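You operate a simulated robot arm through the tools that you are given. There is no shell and no other tool.

You run a simulated robot arm. Do the job below in one go: nothing can be reset, and whatever is moved stays where it is left.

## Task
Move the orange hose to the white port.
Fine: air off and let off to 0 bar before the collets are freed; push it fully home; collets end locked, let-off lever shut.

The check looks at the end state, three seconds after you hand in, the way a careful person would. Anything else that was tipped, shoved, dropped, spilled or broken makes it a failure.

## Robot
A 7-joint arm with a two-finger parallel gripper, fixed in place. Base frame: the origin is at the foot of the arm, x ahead of it, y to its left, z up; the work surface is at about z = 0.885. Readings come in m, rad, newtons and seconds.
Its first joint turns from -2.304 to 2.304 rad. Payload 3.91 kg.
The TCP is the grasp point between the finger pads, 0.03 m short of the fingertips. In the tool frame z runs along the fingers and y along their closing line. Largest opening 0.11 m; finger width 0.02, thickness 0.01; the body of the gripper, 0.048 by 0.112 m, starts 0.055 m behind the TCP.
Orientation is that of the tool frame in the base frame, as a unit quaternion [x, y, z, w]. With the fingers straight down and closing along the base's y, the tool's x points along the base's -x, its y along +y and its z along -z.

## Interface
- The arm moves only by the tool jog_arm. Its argument "targets" is a list of rows, each a list of 7 numbers: the turn, a rotation vector about the tool's x, y, z in rad, then the shift along the tool's x, y, z in m, then the gripper command, from -1 (shut) to 1 (fully open), values between in proportion. In form: [[ax, ay, az, dx, dy, dz, hand], ...]. A call has 1 to 20 rows; each row shifts and turns the commanded pose from where the row before left it, along the tool's axes as they then stand. Rows are played at 5 a second. More than 0.05 m and 0.15 rad between two rows, or a gripper value outside its range, and nothing of the call is played. Where a pose cannot be reached the arm comes as near as it can. A force on the tool above 90 N (or 10 N above the force at the start of the call, whichever is more), or a blocked arm, ends the call early, and 0.2 s more pass. The fingers move at their own pace (about 0.108 m/s each) and stop on an object; they squeeze with about 43 N. The grip force told is the motor's: it shows also when the fingers shut on nothing. Time passes only in rows, and 0.2 s behind the last, so rows that do not move let the fingers close. It gives the time, the measured TCP pose, the force on the tool (base axes), the opening and the grip force at its end, in the units of the frame above (readings bear some noise), with the torque about the TCP (base axes, N m) and any sound that the robot's microphone picked up.
- Cameras (640 x 400 px; columns grow to the right, rows downward): "scene" is fixed at [0.2209, -0.6483, 1.6721]; the picture's right is [0.96, -0.27, 0.00], its down [-0.14, -0.51, -0.85] and it looks along [0.23, 0.82, -0.53] (base axes); focal length 319 px, centre (320, 200). "wrist" rides on the gripper at [0.072, 0.017, -0.103] in the tool frame; the picture's right is [-0.23, 0.97, 0.00], its down [-0.76, -0.18, -0.62] and it looks along [-0.61, -0.14, 0.78] (tool axes); focal length 222 px, centre (320, 200). There is no depth. A picture from a camera that has moved, and an enlarged one, comes with that camera's place and axes in the base frame and with its lens.
- snapshot(camera): a new picture of that camera. No time passes.
- zoom(camera, box): a new picture of the part [left, top, right, bottom] of that camera's present view, enlarged. No time passes.
- job_done(): hands the job in; it is judged then, once.

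Places have to be worked out from the pictures, the camera data and where the tool is seen. Open the gripper and draw the arm clear of the work before you hand the job in, unless the task says otherwise.

The tools are called after "Request:" as name(argument=value, ...) on one line, values as JSON. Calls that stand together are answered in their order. jog_arm: Moves the arm, as the interface text tells. Its arguments: {"type":"object","properties":{"targets":{"type":"array","items":{"type":"array","items":{"type":"number"}}}},"required":["targets"]} The other tools are called the same way: snapshot (camera) takes a picture; zoom (camera, box) takes an enlarged picture of a part of a camera's view; job_done () hands the job in.

At the start:

```text
clock: 0.0
eef_pos: [0.6776, 0.0502, 1.2284]
ee_rot: [0.0, 1.0, -0.001, 0.001]
contact_force: [0.1, -0.6, 0.9]
moment: [0.01, -0.02, 0.0]
grip_width: 0.1101
finger_force: 0.2
```

scene: 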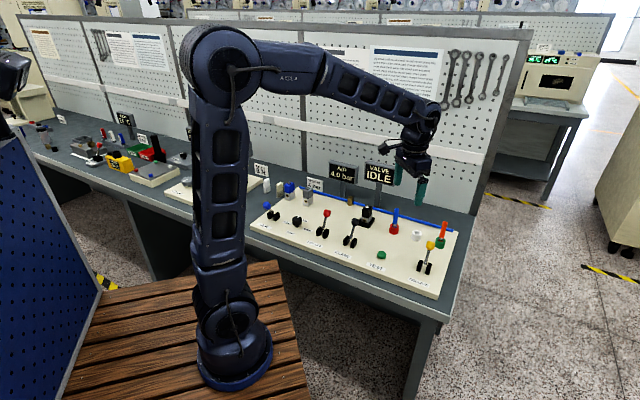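
wrist: 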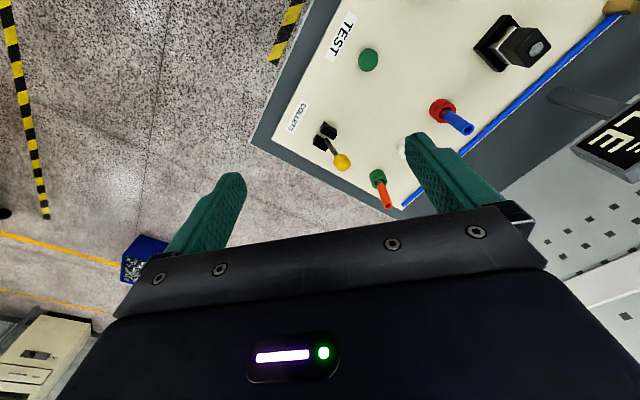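

I start by looking closely at the panel in enlarged scene views before moving anything.

Request:
zoom(camera="scene", box=[240, 150, 360, 260])

Request:
zoom(camera="scene", box=[340, 180, 470, 300])

Request:
zoom(camera="wrist", box=[240, 0, 640, 250])

```text
3.64 times, centred on (300, 205) of scene
camera zoom: at [0.2209, -0.6483, 1.6721], right [0.96, -0.27, 0.0], down [-0.14, -0.51, -0.85], along [0.23, 0.82, -0.53], focal length 1160 px, centre (393, 182)
```

zoom: 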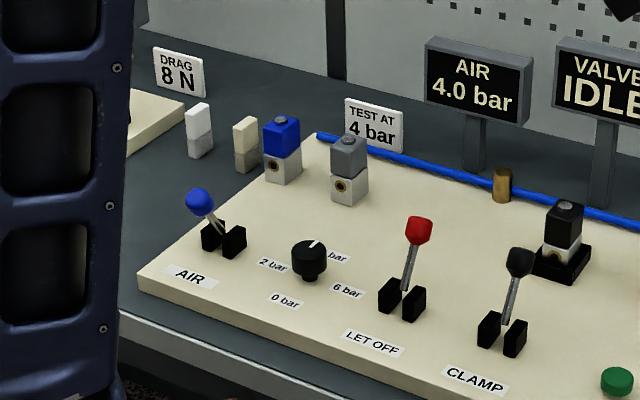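

```text
3.33 times, centred on (405, 240) of scene
camera zoom: at [0.2209, -0.6483, 1.6721], right [0.96, -0.27, 0.0], down [-0.14, -0.51, -0.85], along [0.23, 0.82, -0.53], focal length 1063 px, centre (37, 67)
```

zoom: 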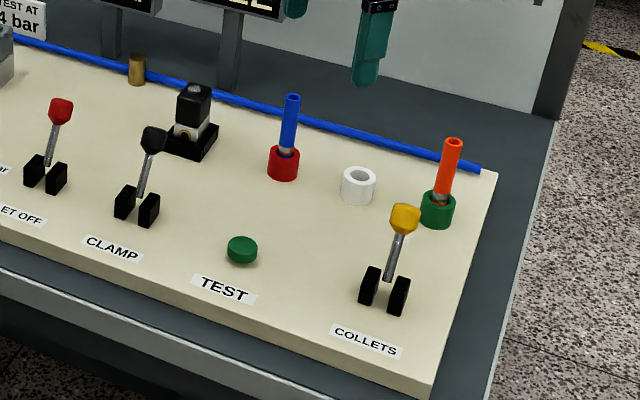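

```text
1.60 times, centred on (440, 125) of wrist
camera zoom: at [0.6064, 0.0674, 1.3318], right [0.23, 0.97, 0.0], down [0.76, -0.18, 0.62], along [0.61, -0.14, -0.78], focal length 355 px, centre (128, 320)
```

zoom: 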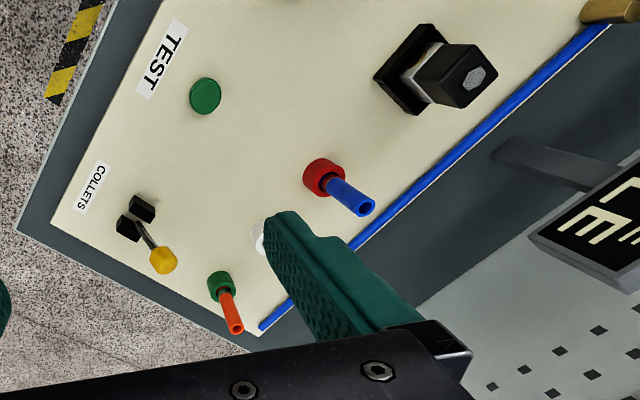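

The board appears rotated about 45° in the base frame, with ports near red (0.77,0.23), white (0.83,0.17) and orange in green (0.89,0.10). I draw the arm back and left at height for a clearer wrist view of the ports and levers.

Request:
jog_arm(targets=[[0, 0, 0, 0.04, 0.04, 0, 1], [0, 0, 0, 0.04, 0.04, 0, 1], [0, 0, 0, 0.02, 0.04, 0, 1], [0, 0, 0, 0, 0, 0, 1], [0, 0, 0, 0, 0, 0, 1]])

Request:
snapshot(camera="wrist")

Request:
snapshot(camera="scene")

```text
refused: row 1 steps farther than a row can; nothing moved
```

```text
taken
camera wrist: at [0.6064, 0.0674, 1.3318], right [0.23, 0.97, 0.0], down [0.76, -0.18, 0.62], along [0.61, -0.14, -0.78], focal length 222 px, centre (320, 200)
```

wrist: 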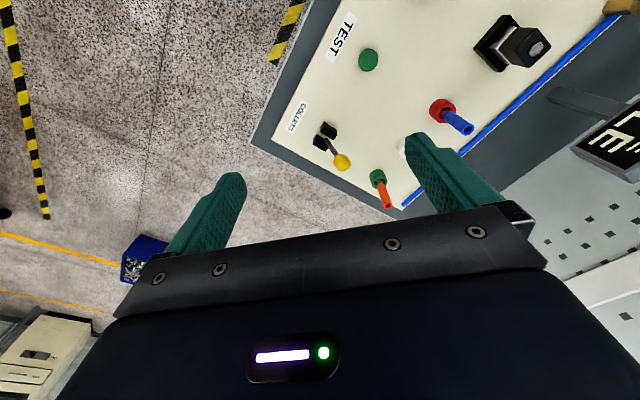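

```text
taken
```

scene: 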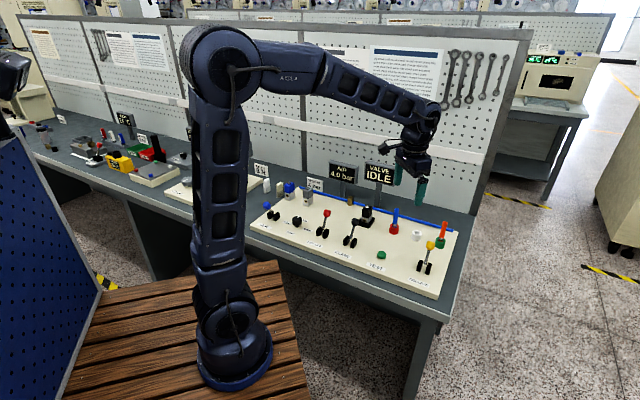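

Rows must stay under 0.05 m in total. I now yaw the tool +45° so the fingers close along the board's long direction and the camera looks toward the back of the board.

Request:
jog_arm(targets=[[0, 0, 0, 0.02, -0.03, 0, 1], [0, 0, -0.131, 0, 0, 0, 1], [0, 0, -0.131, 0, 0, 0, 1], [0, 0, -0.131, 0, 0, 0, 1], [0, 0, -0.131, 0, 0, 0, 1], [0, 0, -0.131, 0, 0, 0, 1], [0, 0, -0.131, 0, 0, 0, 1], [0, 0, 0, 0, 0, 0, 1], [0, 0, 0, 0, 0, 0, 1]])

Request:
snapshot(camera="wrist")

Request:
snapshot(camera="scene")

```text
clock: 2.0
eef_pos: [0.6579, 0.0209, 1.2276]
ee_rot: [-0.383, 0.924, 0.0, 0.0]
contact_force: [1.0, 0.9, 0.8]
moment: [-0.02, -0.02, 0.01]
grip_width: 0.1101
finger_force: 0.0
```

```text
taken
camera wrist: at [0.5955, -0.0185, 1.3321], right [-0.53, 0.85, 0.0], down [0.66, 0.41, 0.62], along [0.53, 0.33, -0.78], focal length 222 px, centre (320, 200)
```

wrist: 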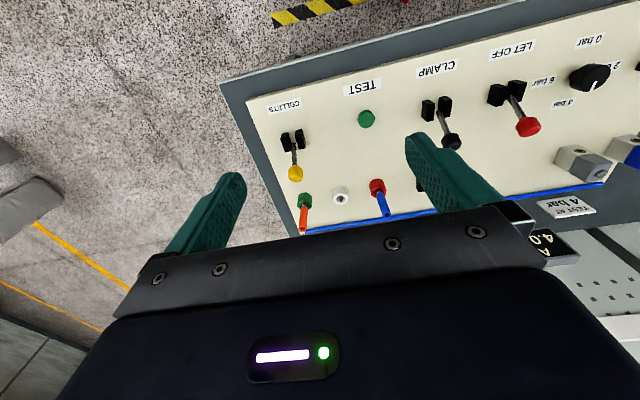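

```text
taken
```

scene: 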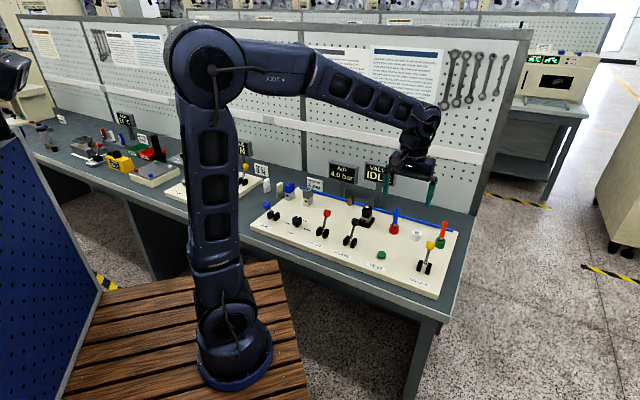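

The wrist view now lines up with the board. I enlarge it to measure the ports, hose and levers.

Request:
zoom(camera="wrist", box=[240, 80, 420, 240])

Request:
zoom(camera="wrist", box=[400, 20, 640, 180])

Request:
zoom(camera="scene", box=[390, 210, 460, 280])

Request:
zoom(camera="scene", box=[250, 160, 410, 260])

```text
2.50 times, centred on (330, 160) of wrist
camera zoom: at [0.5955, -0.0185, 1.3321], right [-0.53, 0.85, 0.0], down [0.66, 0.41, 0.62], along [0.53, 0.33, -0.78], focal length 555 px, centre (295, 300)
```

zoom: 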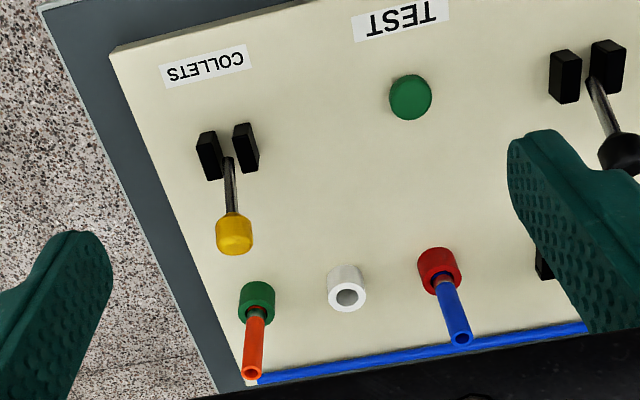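

```text
2.50 times, centred on (520, 100) of wrist
camera zoom: at [0.5955, -0.0185, 1.3321], right [-0.53, 0.85, 0.0], down [0.66, 0.41, 0.62], along [0.53, 0.33, -0.78], focal length 555 px, centre (-180, 450)
```

zoom: 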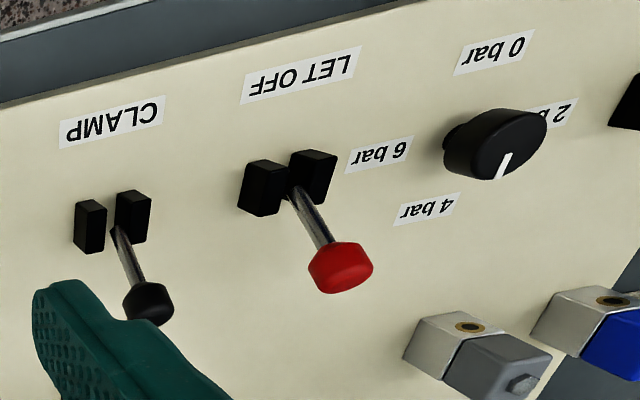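

```text
5.71 times, centred on (425, 245) of scene
camera zoom: at [0.2209, -0.6483, 1.6721], right [0.96, -0.27, 0.0], down [-0.14, -0.51, -0.85], along [0.23, 0.82, -0.53], focal length 1822 px, centre (-280, -57)
```

zoom: 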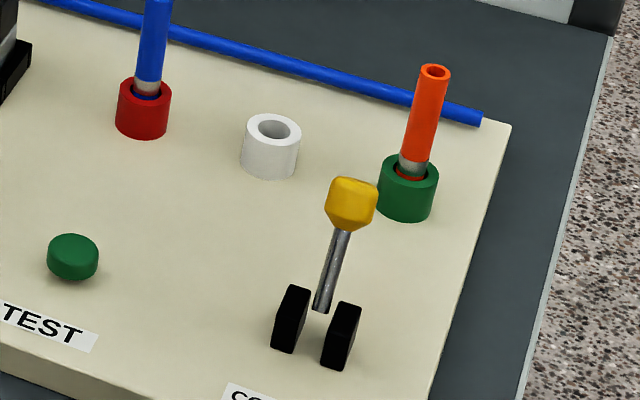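

```text
4.00 times, centred on (330, 210) of scene
camera zoom: at [0.2209, -0.6483, 1.6721], right [0.96, -0.27, 0.0], down [-0.14, -0.51, -0.85], along [0.23, 0.82, -0.53], focal length 1275 px, centre (280, 160)
```

zoom: 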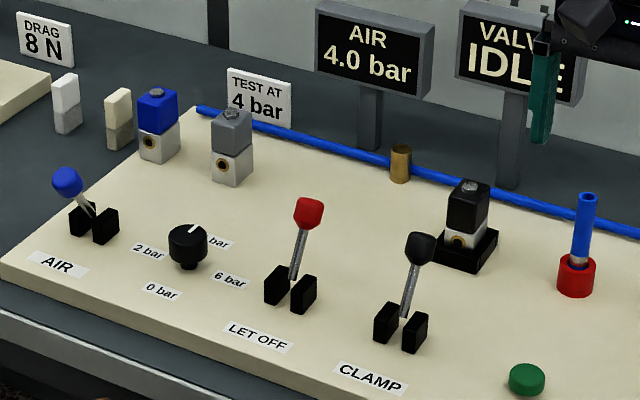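

I judge the levers to be on a line at about b=(x+y)/√2≈0.56, swinging toward and away from the front edge, and the AIR lever leans opposite to the others. I slide left along the board to view the AIR and LET OFF levers close up.

Request:
jog_arm(targets=[[0, 0, 0, 0, 0.048, 0, -1], [0, 0, 0, 0, 0.048, 0, -1], [0, 0, 0, 0, 0.048, 0, -1], [0, 0, 0, 0, 0.048, 0, -1], [0, 0, 0, 0, 0.048, 0, -1], [0, 0, 0, 0, 0.048, 0, -1], [0, 0, 0, 0, 0.048, 0, -1], [0, 0, 0, 0, 0.048, 0, -1], [0, 0, 0, 0, 0, 0, -1], [0, 0, 0, 0, 0, 0, -1]])

Request:
snapshot(camera="wrist")

Request:
snapshot(camera="scene")

```text
clock: 4.2
eef_pos: [0.3892, 0.2878, 1.2244]
ee_rot: [-0.383, 0.924, -0.001, 0.001]
contact_force: [-0.1, -0.1, -0.2]
moment: [0.01, -0.03, 0.0]
grip_width: 0.0
finger_force: 37.3
```

```text
taken
camera wrist: at [0.3252, 0.2496, 1.329], right [-0.53, 0.85, 0.0], down [0.66, 0.41, 0.62], along [0.53, 0.33, -0.78], focal length 222 px, centre (320, 200)
```

wrist: 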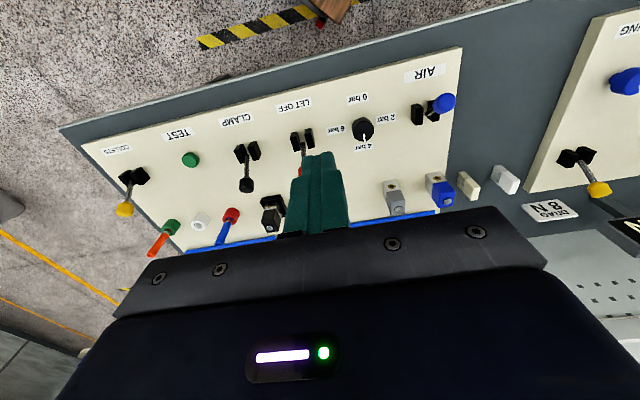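

```text
taken
```

scene: 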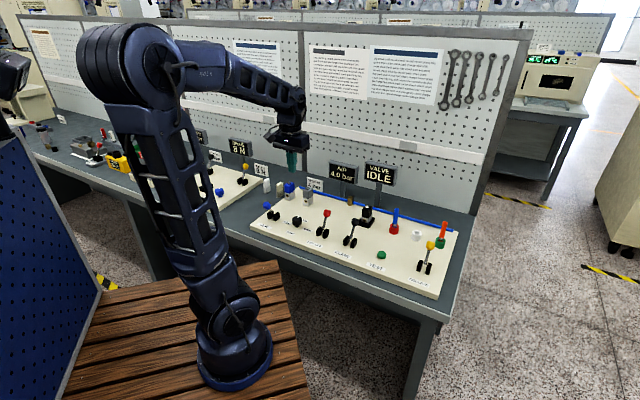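

I enlarge both views on the AIR and LET OFF levers to measure them.

Request:
zoom(camera="wrist", box=[340, 60, 480, 160])

Request:
zoom(camera="wrist", box=[220, 80, 340, 200])

Request:
zoom(camera="scene", box=[250, 190, 350, 260])

```text
4.00 times, centred on (410, 110) of wrist
camera zoom: at [0.3252, 0.2496, 1.329], right [-0.53, 0.85, 0.0], down [0.66, 0.41, 0.62], along [0.53, 0.33, -0.78], focal length 888 px, centre (-40, 560)
```

zoom: 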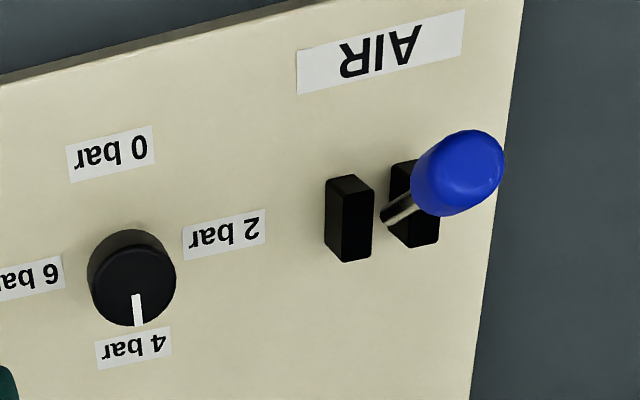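

```text
3.33 times, centred on (280, 140) of wrist
camera zoom: at [0.3252, 0.2496, 1.329], right [-0.53, 0.85, 0.0], down [0.66, 0.41, 0.62], along [0.53, 0.33, -0.78], focal length 740 px, centre (453, 400)
```

zoom: 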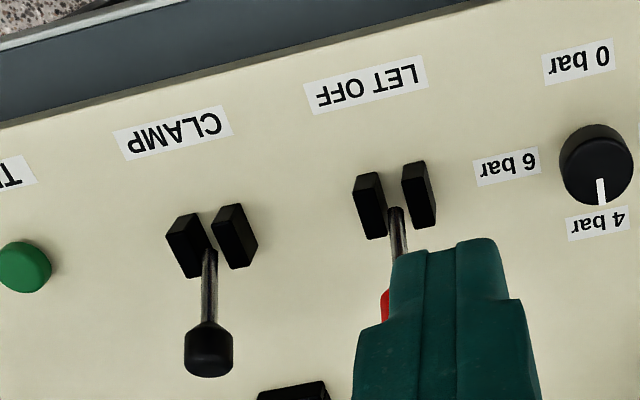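

```text
5.71 times, centred on (300, 225) of scene
camera zoom: at [0.2209, -0.6483, 1.6721], right [0.96, -0.27, 0.0], down [-0.14, -0.51, -0.85], along [0.23, 0.82, -0.53], focal length 1822 px, centre (434, 57)
```

zoom: 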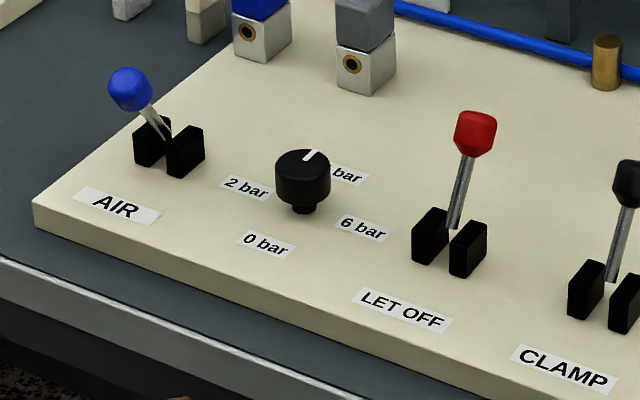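

The AIR knob sits near a≈0.112, b≈0.547, z≈0.96 (base about 0.31, 0.466), leaning to the front, so "on". I lower the half-open gripper to hover above it and check the alignment.

Request:
jog_arm(targets=[[0, 0, 0, -0.011, 0.0307, 0.024, 0.1], [0, 0, 0, -0.011, 0.0307, 0.024, 0.1], [0, 0, 0, -0.011, 0.0307, 0.024, 0.1], [0, 0, 0, -0.011, 0.0307, 0.024, 0.1], [0, 0, 0, -0.011, 0.0307, 0.024, 0.1], [0, 0, 0, -0.011, 0.0307, 0.024, 0.1], [0, 0, 0, 0, 0, 0, 0.1], [0, 0, 0, 0, 0, 0, 0.1]])

Request:
snapshot(camera="wrist")

Request:
zoom(camera="scene", box=[220, 140, 380, 260])

```text
clock: 6.0
eef_pos: [0.305, 0.4672, 1.0847]
ee_rot: [-0.383, 0.924, 0.0, -0.001]
contact_force: [-0.3, 0.4, -0.1]
moment: [-0.02, 0.02, -0.01]
grip_width: 0.0606
finger_force: 0.0
```

```text
taken
camera wrist: at [0.2415, 0.4272, 1.1882], right [-0.53, 0.85, 0.0], down [0.66, 0.41, 0.62], along [0.53, 0.33, -0.78], focal length 222 px, centre (320, 200)
```

wrist: 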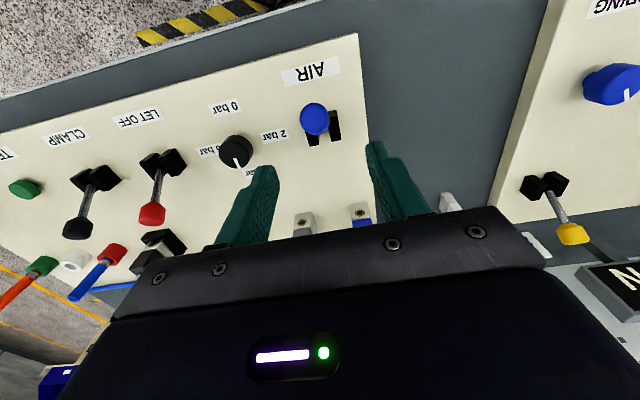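

```text
3.33 times, centred on (300, 200) of scene
camera zoom: at [0.2209, -0.6483, 1.6721], right [0.96, -0.27, 0.0], down [-0.14, -0.51, -0.85], along [0.23, 0.82, -0.53], focal length 1063 px, centre (387, 200)
```

zoom: 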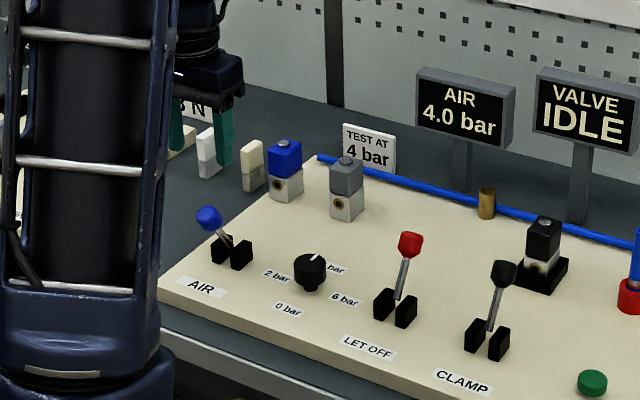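

The knob projects to a≈0.109, b≈0.545, so I correct 6 mm sideways and lower so the fingertips straddle the knob at its own height, above the pivot blocks.

Request:
jog_arm(targets=[[0, 0, 0, 0, -0.006, 0.03, 0.1], [0, 0, 0, 0, 0, 0.036, 0.1], [0, 0, 0, 0, 0, 0.036, 0.1], [0, 0, 0, 0, 0, 0, 0.1], [0, 0, 0, 0, 0, 0, 0.1]])

Request:
snapshot(camera="wrist")

Request:
zoom(camera="scene", box=[220, 140, 380, 260])

```text
clock: 7.2
eef_pos: [0.3071, 0.4635, 0.9809]
ee_rot: [-0.383, 0.924, -0.001, 0.0]
contact_force: [0.5, 0.2, -1.1]
moment: [0.0, 0.02, -0.02]
grip_width: 0.0605
finger_force: 0.0
```

```text
taken
camera wrist: at [0.2436, 0.4245, 1.0838], right [-0.53, 0.85, 0.0], down [0.66, 0.41, 0.62], along [0.53, 0.33, -0.78], focal length 222 px, centre (320, 200)
```

wrist: 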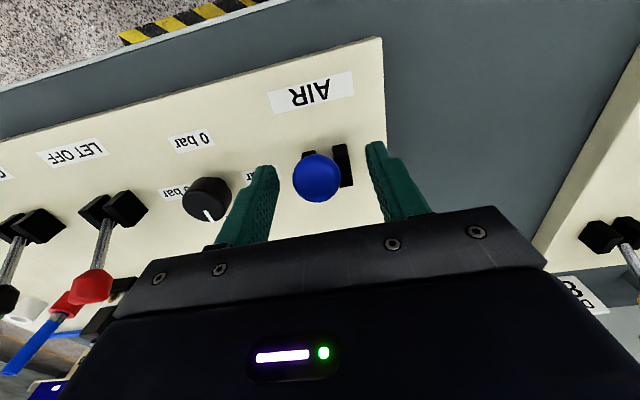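

```text
3.33 times, centred on (300, 200) of scene
camera zoom: at [0.2209, -0.6483, 1.6721], right [0.96, -0.27, 0.0], down [-0.14, -0.51, -0.85], along [0.23, 0.82, -0.53], focal length 1063 px, centre (387, 200)
```

zoom: 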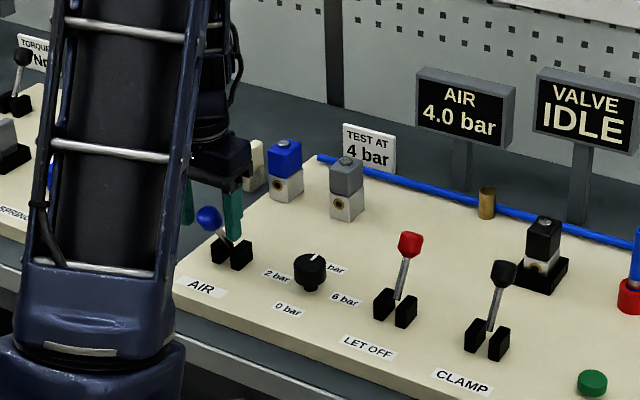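

The knob is between the fingers about 3 mm off centre. I nudge and close on it.

Request:
jog_arm(targets=[[0, 0, 0, -0.001, -0.003, 0, 0.1], [0, 0, 0, 0, 0, 0, -0.2], [0, 0, 0, 0, 0, 0, -1], [0, 0, 0, 0, 0, 0, -1]])

Request:
snapshot(camera="wrist")

```text
clock: 8.2
eef_pos: [0.3083, 0.4642, 0.981]
ee_rot: [-0.383, 0.924, 0.001, 0.0]
contact_force: [-14.9, 18.5, -6.3]
moment: [0.32, 0.31, 0.02]
grip_width: 0.0272
finger_force: 44.7
```

```text
taken
camera wrist: at [0.2452, 0.4242, 1.0849], right [-0.53, 0.85, 0.0], down [0.66, 0.41, 0.62], along [0.53, 0.33, -0.78], focal length 222 px, centre (320, 200)
```

wrist: 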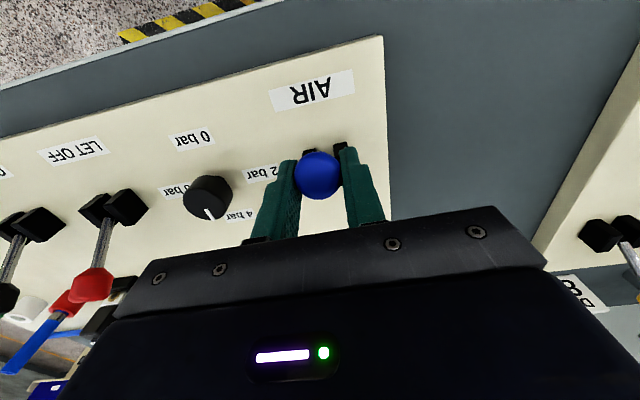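

The grip is on the knob (27 mm wide) with a small sideways load toward +a, so I ease about 2 mm that way and swing the lever back along its arc.

Request:
jog_arm(targets=[[0, 0, 0, 0, 0.002, 0, -1], [0, 0, 0, -0.0102, 0, -0.0059, -1], [0, 0, 0, -0.0116, 0, -0.0039, -1], [0, 0, 0, -0.0112, 0, -0.0012, -1], [0, 0, 0, -0.0112, 0, 0.0012, -1], [0, 0, 0, -0.0116, 0, 0.0039, -1], [0, 0, 0, -0.0102, 0, 0.0059, -1], [0, 0, 0, 0, 0, 0, -1], [0, 0, 0, 0, 0, 0, -1]])

Request:
snapshot(camera="wrist")

Request:
zoom(camera="scene", box=[220, 140, 420, 260])

```text
clock: 10.2
eef_pos: [0.3561, 0.5123, 0.9835]
ee_rot: [-0.383, 0.924, 0.002, 0.002]
contact_force: [14.7, 11.4, 40.5]
moment: [-0.18, 0.13, 0.0]
grip_width: 0.0267
finger_force: 45.4
```

```text
taken
camera wrist: at [0.2933, 0.4725, 1.0869], right [-0.53, 0.85, 0.0], down [0.66, 0.41, 0.63], along [0.53, 0.33, -0.78], focal length 222 px, centre (320, 200)
```

wrist: 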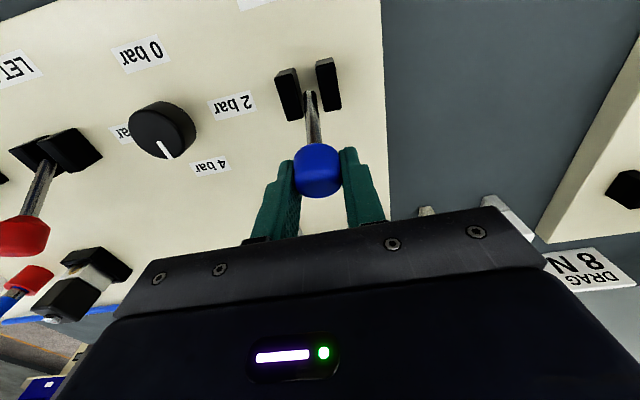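

```text
3.20 times, centred on (320, 200) of scene
camera zoom: at [0.2209, -0.6483, 1.6721], right [0.96, -0.27, 0.0], down [-0.14, -0.51, -0.85], along [0.23, 0.82, -0.53], focal length 1020 px, centre (320, 200)
```

zoom: 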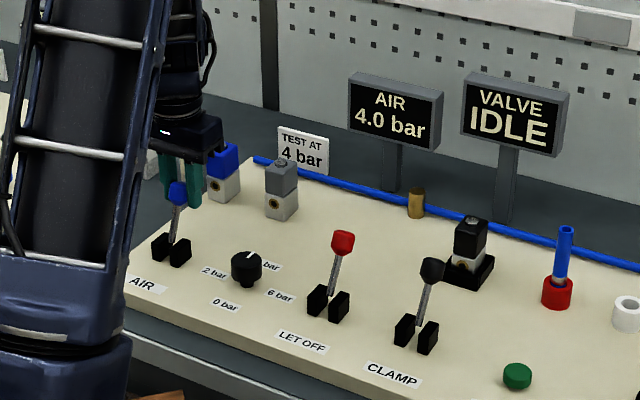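

The lever is now leaning back at b≈0.614 like the others. I open, lift clear, and check the lever and air reading.

Request:
jog_arm(targets=[[0, 0, 0, 0, 0, 0, 0.1], [0, 0, 0, 0, 0, 0, 0.1], [0, 0, 0, 0, 0, 0, 0.1], [0, 0, 0, 0, 0, -0.045, 0.1], [0, 0, 0, 0, 0, -0.045, 0.1], [0, 0, 0, 0, 0, 0, 0.1]])

Request:
snapshot(camera="wrist")

Request:
zoom(camera="scene", box=[220, 140, 420, 260])

```text
clock: 11.6
eef_pos: [0.356, 0.5112, 1.0713]
ee_rot: [-0.384, 0.923, 0.0, -0.001]
contact_force: [0.0, 0.6, 0.3]
moment: [-0.01, 0.01, 0.02]
grip_width: 0.0605
finger_force: 0.1
```

```text
taken
camera wrist: at [0.2922, 0.4732, 1.1746], right [-0.53, 0.85, 0.0], down [0.66, 0.41, 0.62], along [0.53, 0.33, -0.78], focal length 222 px, centre (320, 200)
```

wrist: 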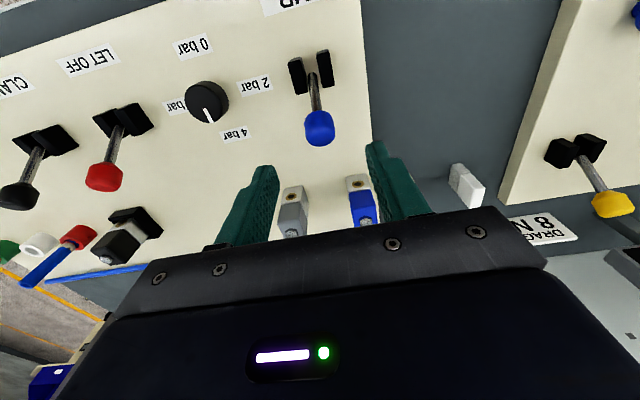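

```text
3.20 times, centred on (320, 200) of scene
camera zoom: at [0.2209, -0.6483, 1.6721], right [0.96, -0.27, 0.0], down [-0.14, -0.51, -0.85], along [0.23, 0.82, -0.53], focal length 1020 px, centre (320, 200)
```

zoom: 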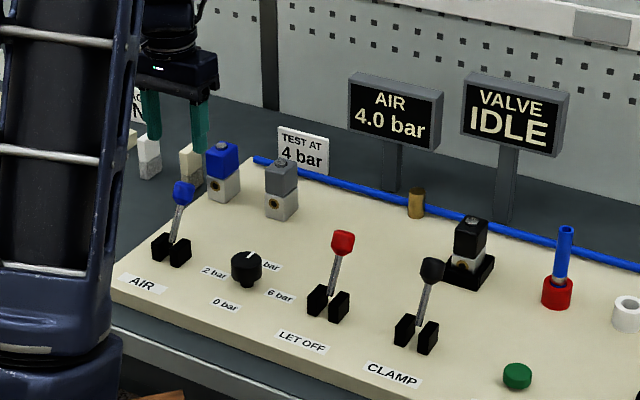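

AIR has switched over (pressure still trapped at 4.0 bar, as expected). I move above the red LET OFF knob, near a≈-0.135, b≈0.617.

Request:
jog_arm(targets=[[0, 0, 0, -0.003, -0.0405, 0, 0.1], [0, 0, 0, 0, -0.0405, 0, 0.1], [0, 0, 0, 0, -0.0405, 0, 0.1], [0, 0, 0, 0, -0.0405, 0, 0.1], [0, 0, 0, 0, -0.0405, 0, 0.1], [0, 0, 0, 0, -0.0405, 0, 0.1], [0, 0, 0, 0, 0, 0, 0.1], [0, 0, 0, 0, 0, 0, 0.1]])

Request:
snapshot(camera="wrist")

Request:
zoom(camera="scene", box=[220, 140, 420, 260])

```text
clock: 13.4
eef_pos: [0.5251, 0.3395, 1.0708]
ee_rot: [-0.383, 0.924, -0.001, 0.0]
contact_force: [0.5, 0.6, 0.8]
moment: [0.01, -0.02, -0.01]
grip_width: 0.0605
finger_force: 0.0
```

```text
taken
camera wrist: at [0.4621, 0.3006, 1.1746], right [-0.53, 0.85, 0.0], down [0.66, 0.41, 0.62], along [0.53, 0.33, -0.78], focal length 222 px, centre (320, 200)
```

wrist: 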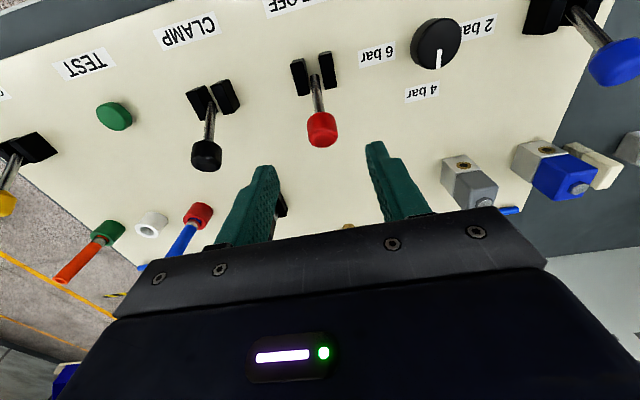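

```text
3.20 times, centred on (320, 200) of scene
camera zoom: at [0.2209, -0.6483, 1.6721], right [0.96, -0.27, 0.0], down [-0.14, -0.51, -0.85], along [0.23, 0.82, -0.53], focal length 1020 px, centre (320, 200)
```

zoom: 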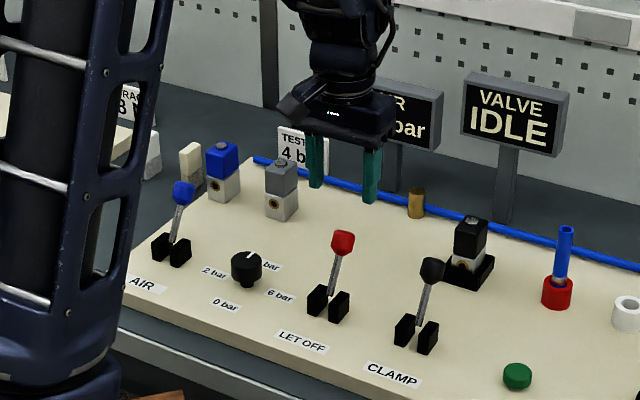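

The knob is at a≈-0.130, b≈0.618; I shift 6 mm back, descend and close on it.

Request:
jog_arm(targets=[[0, 0, 0, -0.006, 0.0015, 0.03, 0.1], [0, 0, 0, 0, 0, 0.03, 0.1], [0, 0, 0, 0, 0, 0.029, 0.1], [0, 0, 0, 0, 0, 0, 0.1], [0, 0, 0, 0, 0, 0, -0.2], [0, 0, 0, 0, 0, 0, -1], [0, 0, 0, 0, 0, 0, -1]])

Request:
snapshot(camera="wrist")

```text
clock: 15.0
eef_pos: [0.5305, 0.3468, 0.981]
ee_rot: [-0.384, 0.923, -0.001, 0.0]
contact_force: [-18.3, 19.2, -7.5]
moment: [0.6, 0.14, -0.18]
grip_width: 0.0269
finger_force: 44.9
```

```text
taken
camera wrist: at [0.4679, 0.3075, 1.0855], right [-0.53, 0.85, 0.0], down [0.66, 0.41, 0.62], along [0.53, 0.33, -0.78], focal length 222 px, centre (320, 200)
```

wrist: 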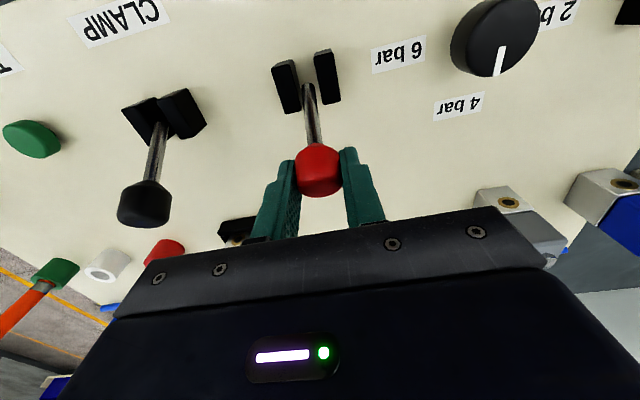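

Gripped (27 mm), with the same small sideways load, so I ease 2 mm toward +a and swing the lever to the front along the arc.

Request:
jog_arm(targets=[[0, 0, 0, 0, 0.002, 0, -1], [0, 0, 0, 0.0102, 0, -0.0059, -1], [0, 0, 0, 0.0116, 0, -0.0039, -1], [0, 0, 0, 0.0112, 0, -0.0012, -1], [0, 0, 0, 0.0112, 0, 0.0012, -1], [0, 0, 0, 0.0116, 0, 0.0039, -1], [0, 0, 0, 0.0112, 0, 0.0059, -1], [0, 0, 0, 0, 0, 0, -1], [0, 0, 0, 0, 0, 0, -1]])

Request:
snapshot(camera="wrist")

Request:
zoom(camera="scene", box=[220, 140, 420, 260])

```text
clock: 17.0
eef_pos: [0.4831, 0.2997, 0.9825]
ee_rot: [-0.383, 0.924, 0.0, 0.001]
contact_force: [6.2, -9.2, 28.3]
moment: [0.37, -0.61, -0.04]
grip_width: 0.0271
finger_force: 45.0
```

```text
taken
camera wrist: at [0.4207, 0.2608, 1.0853], right [-0.53, 0.85, 0.0], down [0.66, 0.41, 0.62], along [0.53, 0.33, -0.78], focal length 222 px, centre (320, 200)
```

wrist: 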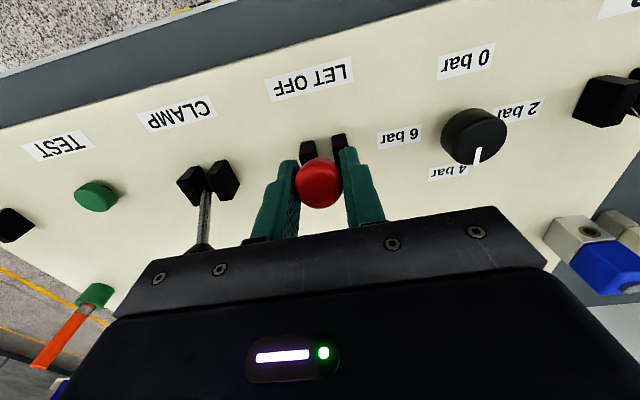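

```text
3.20 times, centred on (320, 200) of scene
camera zoom: at [0.2209, -0.6483, 1.6721], right [0.96, -0.27, 0.0], down [-0.14, -0.51, -0.85], along [0.23, 0.82, -0.53], focal length 1020 px, centre (320, 200)
```

zoom: 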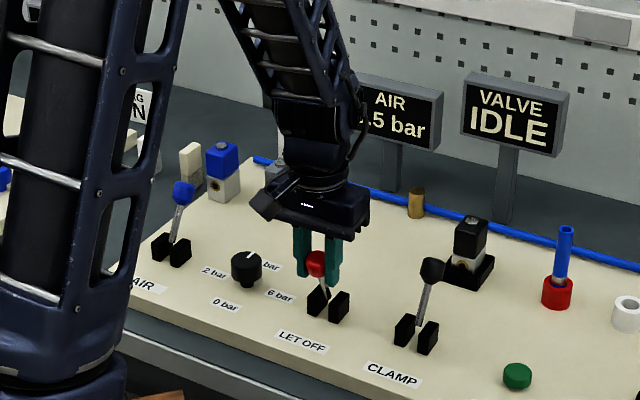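

The pressure is falling (x.5 bar shown). I release, lift clear and wait a little for it to bleed down.

Request:
jog_arm(targets=[[0, 0, 0, 0, 0, 0, 0.1], [0, 0, 0, 0, 0, 0, 0.1], [0, 0, 0, 0, 0, 0, 0.1], [0, 0, 0, 0, 0, -0.045, 0.1], [0, 0, 0, 0, 0, -0.045, 0.1], [0, 0, 0, 0, -0.048, 0, 0.1], [0, 0, 0, 0, -0.048, 0, 0.1], [0, 0, 0, 0, -0.048, 0, 0.1], [0, 0, 0, 0, -0.048, 0, 0.1], [0, 0, 0, 0, 0, 0, 0.1], [0, 0, 0, 0, 0, 0, 0.1]])

Request:
snapshot(camera="wrist")

Request:
zoom(camera="scene", box=[240, 140, 440, 260])

```text
clock: 19.4
eef_pos: [0.6197, 0.1648, 1.0715]
ee_rot: [-0.383, 0.924, 0.001, 0.0]
contact_force: [0.0, 0.3, 0.0]
moment: [-0.02, 0.02, 0.04]
grip_width: 0.0604
finger_force: 0.0
```

```text
taken
camera wrist: at [0.5563, 0.1251, 1.1743], right [-0.53, 0.85, 0.0], down [0.66, 0.41, 0.62], along [0.53, 0.33, -0.78], focal length 222 px, centre (320, 200)
```

wrist: 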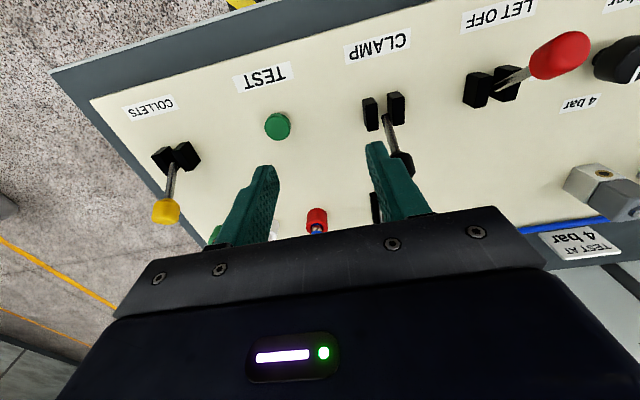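

```text
3.20 times, centred on (340, 200) of scene
camera zoom: at [0.2209, -0.6483, 1.6721], right [0.96, -0.27, 0.0], down [-0.14, -0.51, -0.85], along [0.23, 0.82, -0.53], focal length 1020 px, centre (256, 200)
```

zoom: 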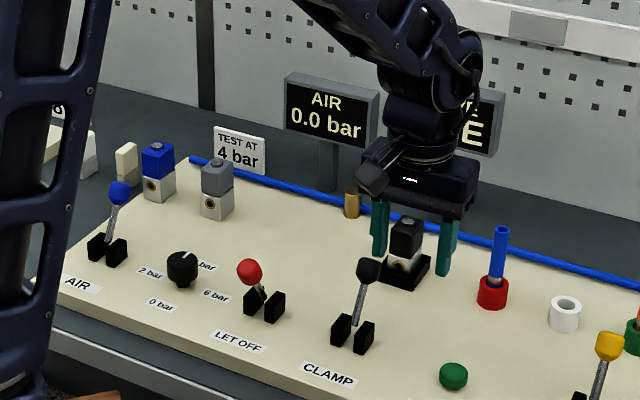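

Pressure reads 0.0 bar. Now I move above the yellow COLLETS knob, near a≈-0.534, b≈0.618.

Request:
jog_arm(targets=[[0, 0, 0, -0.0103, -0.0352, 0, 0.1], [0, 0, 0, -0.0103, -0.0352, 0, 0.1], [0, 0, 0, -0.0103, -0.0352, 0, 0.1], [0, 0, 0, -0.0103, -0.0352, 0, 0.1], [0, 0, 0, -0.0103, -0.0352, 0, 0.1], [0, 0, 0, -0.0103, -0.0352, 0, 0.1], [0, 0, 0, 0, 0, 0, 0.1], [0, 0, 0, 0, 0, 0, 0.1]])

Request:
snapshot(camera="wrist")

Request:
zoom(camera="scene", box=[300, 140, 480, 280])

```text
clock: 21.2
eef_pos: [0.8149, 0.0611, 1.0718]
ee_rot: [-0.383, 0.924, 0.0, 0.0]
contact_force: [-0.5, -0.7, -0.3]
moment: [0.01, -0.01, -0.01]
grip_width: 0.0607
finger_force: 0.0
```

```text
taken
camera wrist: at [0.752, 0.0217, 1.1765], right [-0.53, 0.85, 0.0], down [0.66, 0.41, 0.62], along [0.53, 0.33, -0.78], focal length 222 px, centre (320, 200)
```

wrist: 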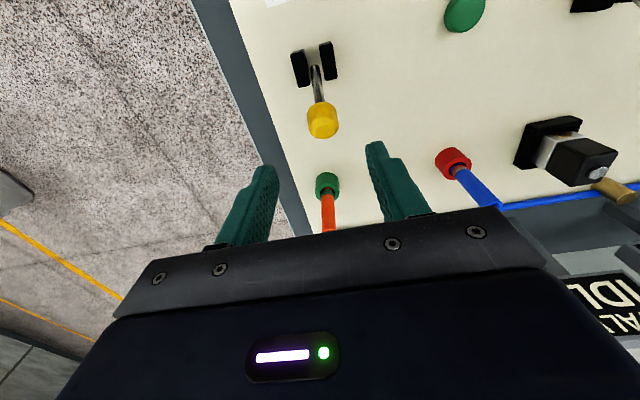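

```text
2.86 times, centred on (390, 210) of scene
camera zoom: at [0.2209, -0.6483, 1.6721], right [0.96, -0.27, 0.0], down [-0.14, -0.51, -0.85], along [0.23, 0.82, -0.53], focal length 911 px, centre (120, 171)
```

zoom: 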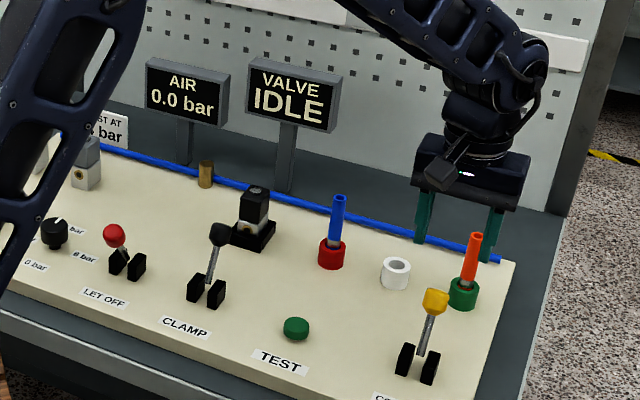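

The knob is at about a≈-0.528, b≈0.618; I shift 5 mm left, descend and grip it.

Request:
jog_arm(targets=[[0, 0, 0, 0.001, 0.005, 0.03, 0.1], [0, 0, 0, 0, 0, 0.03, 0.1], [0, 0, 0, 0, 0, 0.03, 0.1], [0, 0, 0, 0, 0, 0, 0.1], [0, 0, 0, 0, 0, 0, -0.2], [0, 0, 0, 0, 0, 0, -1], [0, 0, 0, 0, 0, 0, -1]])

Request:
snapshot(camera="wrist")

```text
clock: 22.8
eef_pos: [0.8114, 0.0613, 0.9821]
ee_rot: [-0.382, 0.924, -0.001, 0.002]
contact_force: [40.6, -30.3, -3.0]
moment: [-0.29, -1.13, 0.23]
grip_width: 0.0269
finger_force: 45.1
```

```text
taken
camera wrist: at [0.7477, 0.0229, 1.0858], right [-0.53, 0.85, 0.0], down [0.66, 0.41, 0.62], along [0.53, 0.33, -0.78], focal length 222 px, centre (320, 200)
```

wrist: 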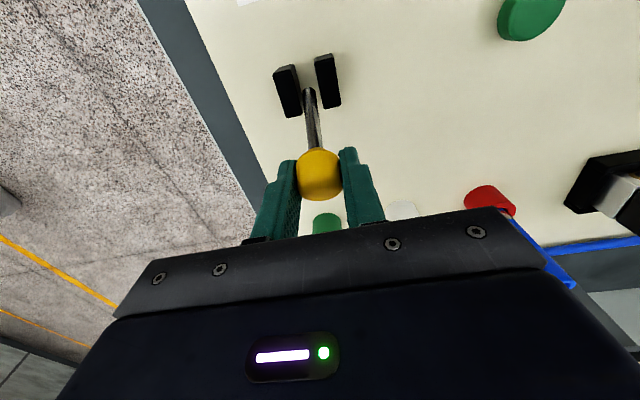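

Sideways load is about 50 N toward -a, so I ease 4 mm that way, then swing COLLETS to the front (free), since air is off and at 0.0 bar.

Request:
jog_arm(targets=[[0, 0, 0, 0, -0.002, 0, -1], [0, 0, 0, 0, -0.002, 0, -1], [0, 0, 0, 0.0102, 0, -0.0059, -1], [0, 0, 0, 0.0116, 0, -0.0039, -1], [0, 0, 0, 0.0112, 0, -0.0012, -1], [0, 0, 0, 0.0112, 0, 0.0012, -1], [0, 0, 0, 0.0116, 0, 0.0039, -1], [0, 0, 0, 0.0112, 0, 0.0059, -1], [0, 0, 0, 0, 0, 0, -1], [0, 0, 0, 0, 0, 0, -1]])

Request:
snapshot(camera="wrist")

Request:
zoom(camera="scene", box=[300, 140, 480, 280])

```text
clock: 25.0
eef_pos: [0.7624, 0.0136, 0.9841]
ee_rot: [-0.385, 0.923, 0.0, 0.0]
contact_force: [-17.4, 24.9, 22.7]
moment: [1.32, -0.44, 0.2]
grip_width: 0.0269
finger_force: 45.3
```

```text
taken
camera wrist: at [0.6999, -0.0262, 1.0884], right [-0.53, 0.85, 0.0], down [0.66, 0.41, 0.62], along [0.53, 0.33, -0.78], focal length 222 px, centre (320, 200)
```

wrist: 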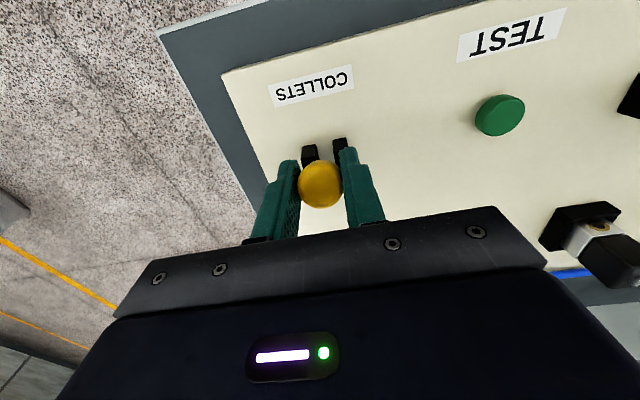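

```text
2.86 times, centred on (390, 210) of scene
camera zoom: at [0.2209, -0.6483, 1.6721], right [0.96, -0.27, 0.0], down [-0.14, -0.51, -0.85], along [0.23, 0.82, -0.53], focal length 911 px, centre (120, 171)
```

zoom: 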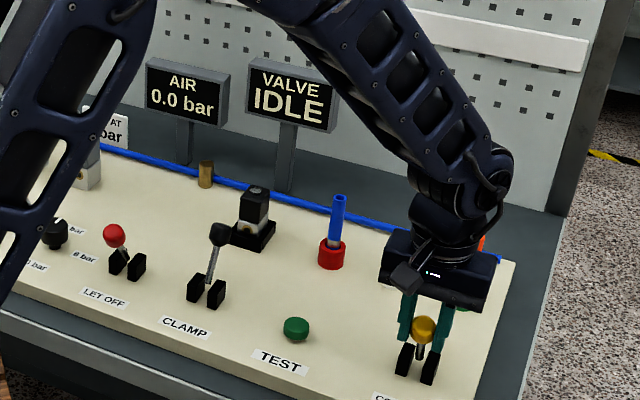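

COLLETS now leans to the front. I release, lift, and move to a view of the orange hose from just in front of it.

Request:
jog_arm(targets=[[0, 0, 0, 0, 0, 0, 0.1], [0, 0, 0, 0, 0, 0, 0.1], [0, 0, 0, 0, 0, 0, 0.1], [0, 0, 0, 0, 0, -0.045, 0.1], [0, 0, 0, 0, 0, -0.045, 0.1], [0, 0, 0, 0, 0, -0.045, 0.1], [0, 0, 0, -0.04, -0.006, 0, 0.1], [0, 0, 0, -0.04, -0.006, 0, 0.1], [0, 0, 0, 0, 0, 0, 0.1], [0, 0, 0, 0, 0, 0, 0.1]])

Request:
snapshot(camera="wrist")

Request:
zoom(camera="scene", box=[340, 160, 480, 280])

```text
clock: 27.2
eef_pos: [0.8307, 0.0607, 1.1209]
ee_rot: [-0.383, 0.924, 0.0, 0.0]
contact_force: [-0.7, 0.0, 1.0]
moment: [0.02, 0.0, 0.03]
grip_width: 0.0603
finger_force: 0.0
```

```text
taken
camera wrist: at [0.7682, 0.021, 1.2239], right [-0.53, 0.85, 0.0], down [0.66, 0.41, 0.62], along [0.53, 0.33, -0.78], focal length 222 px, centre (320, 200)
```

wrist: 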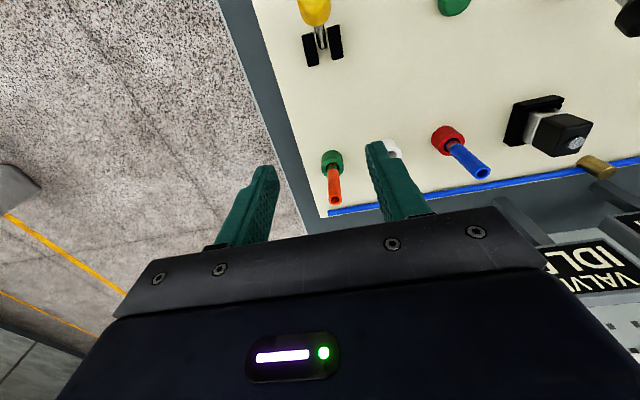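

```text
3.33 times, centred on (410, 220) of scene
camera zoom: at [0.2209, -0.6483, 1.6721], right [0.96, -0.27, 0.0], down [-0.14, -0.51, -0.85], along [0.23, 0.82, -0.53], focal length 1063 px, centre (20, 133)
```

zoom: 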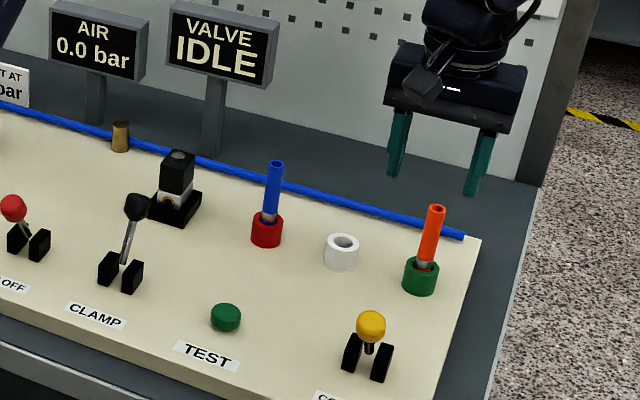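

COLLETS is at the front position with 0.0 bar shown. I enlarge the wrist view to locate the orange hose and white port precisely.

Request:
zoom(camera="wrist", box=[290, 110, 450, 220])

```text
3.64 times, centred on (370, 165) of wrist
camera zoom: at [0.7682, 0.021, 1.2239], right [-0.53, 0.85, 0.0], down [0.66, 0.41, 0.62], along [0.53, 0.33, -0.78], focal length 808 px, centre (138, 327)
```

zoom: 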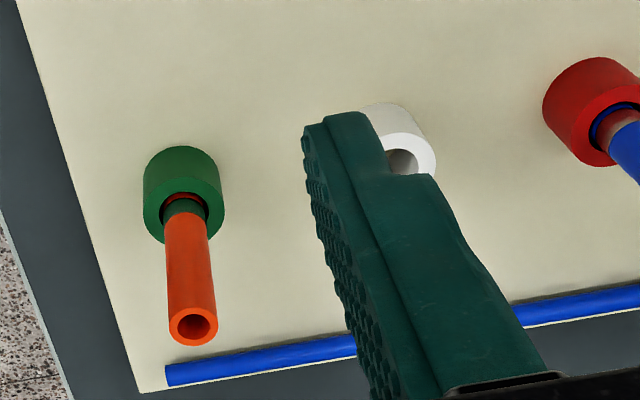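

The hose appears vertical at about a≈-0.547, b≈0.72, top at z≈1.01. I hover above it to refine before descending.

Request:
jog_arm(targets=[[0, 0, 0, -0.045, -0.001, 0, 0.1], [0, 0, 0, -0.045, -0.001, 0, 0.1], [0, 0, 0, 0, 0, 0.03, 0.1], [0, 0, 0, 0, 0, 0, 0.1], [0, 0, 0, 0, 0, 0, 0.1]])

Request:
snapshot(camera="wrist")

Request:
zoom(camera="wrist", box=[240, 80, 400, 200])

Request:
zoom(camera="scene", box=[380, 170, 480, 260])

```text
clock: 28.4
eef_pos: [0.8956, 0.1247, 1.0866]
ee_rot: [-0.383, 0.924, 0.0, 0.0]
contact_force: [-0.4, -0.4, 0.9]
moment: [0.01, -0.01, 0.02]
grip_width: 0.0607
finger_force: 0.0
```

```text
taken
camera wrist: at [0.832, 0.085, 1.1903], right [-0.53, 0.85, 0.0], down [0.66, 0.41, 0.62], along [0.53, 0.33, -0.78], focal length 222 px, centre (320, 200)
```

wrist: 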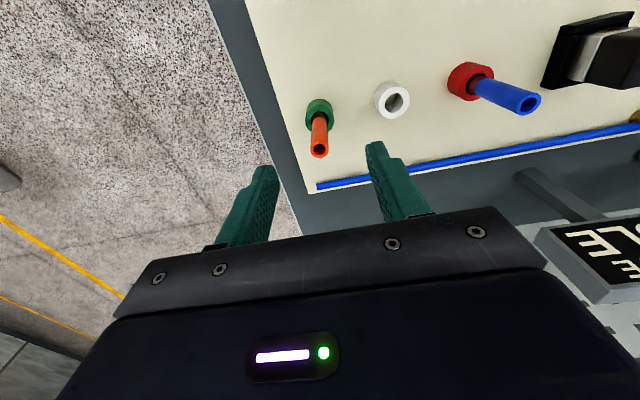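

```text
3.33 times, centred on (320, 140) of wrist
camera zoom: at [0.832, 0.085, 1.1903], right [-0.53, 0.85, 0.0], down [0.66, 0.41, 0.62], along [0.53, 0.33, -0.78], focal length 740 px, centre (320, 400)
```

zoom: 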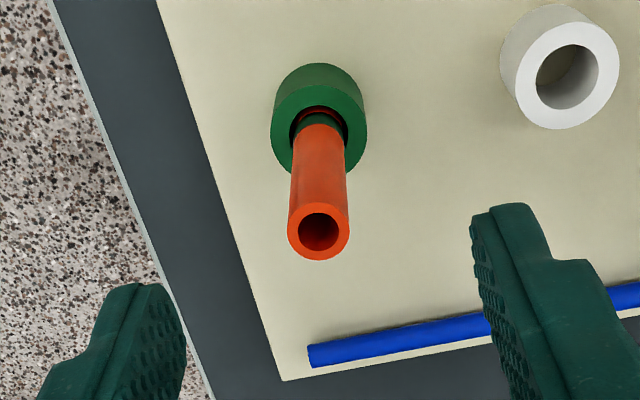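

```text
4.44 times, centred on (430, 215) of scene
camera zoom: at [0.2209, -0.6483, 1.6721], right [0.96, -0.27, 0.0], down [-0.14, -0.51, -0.85], along [0.23, 0.82, -0.53], focal length 1417 px, centre (-169, 133)
```

zoom: 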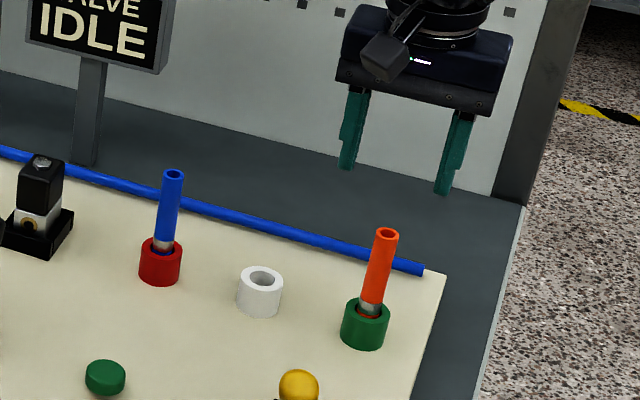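

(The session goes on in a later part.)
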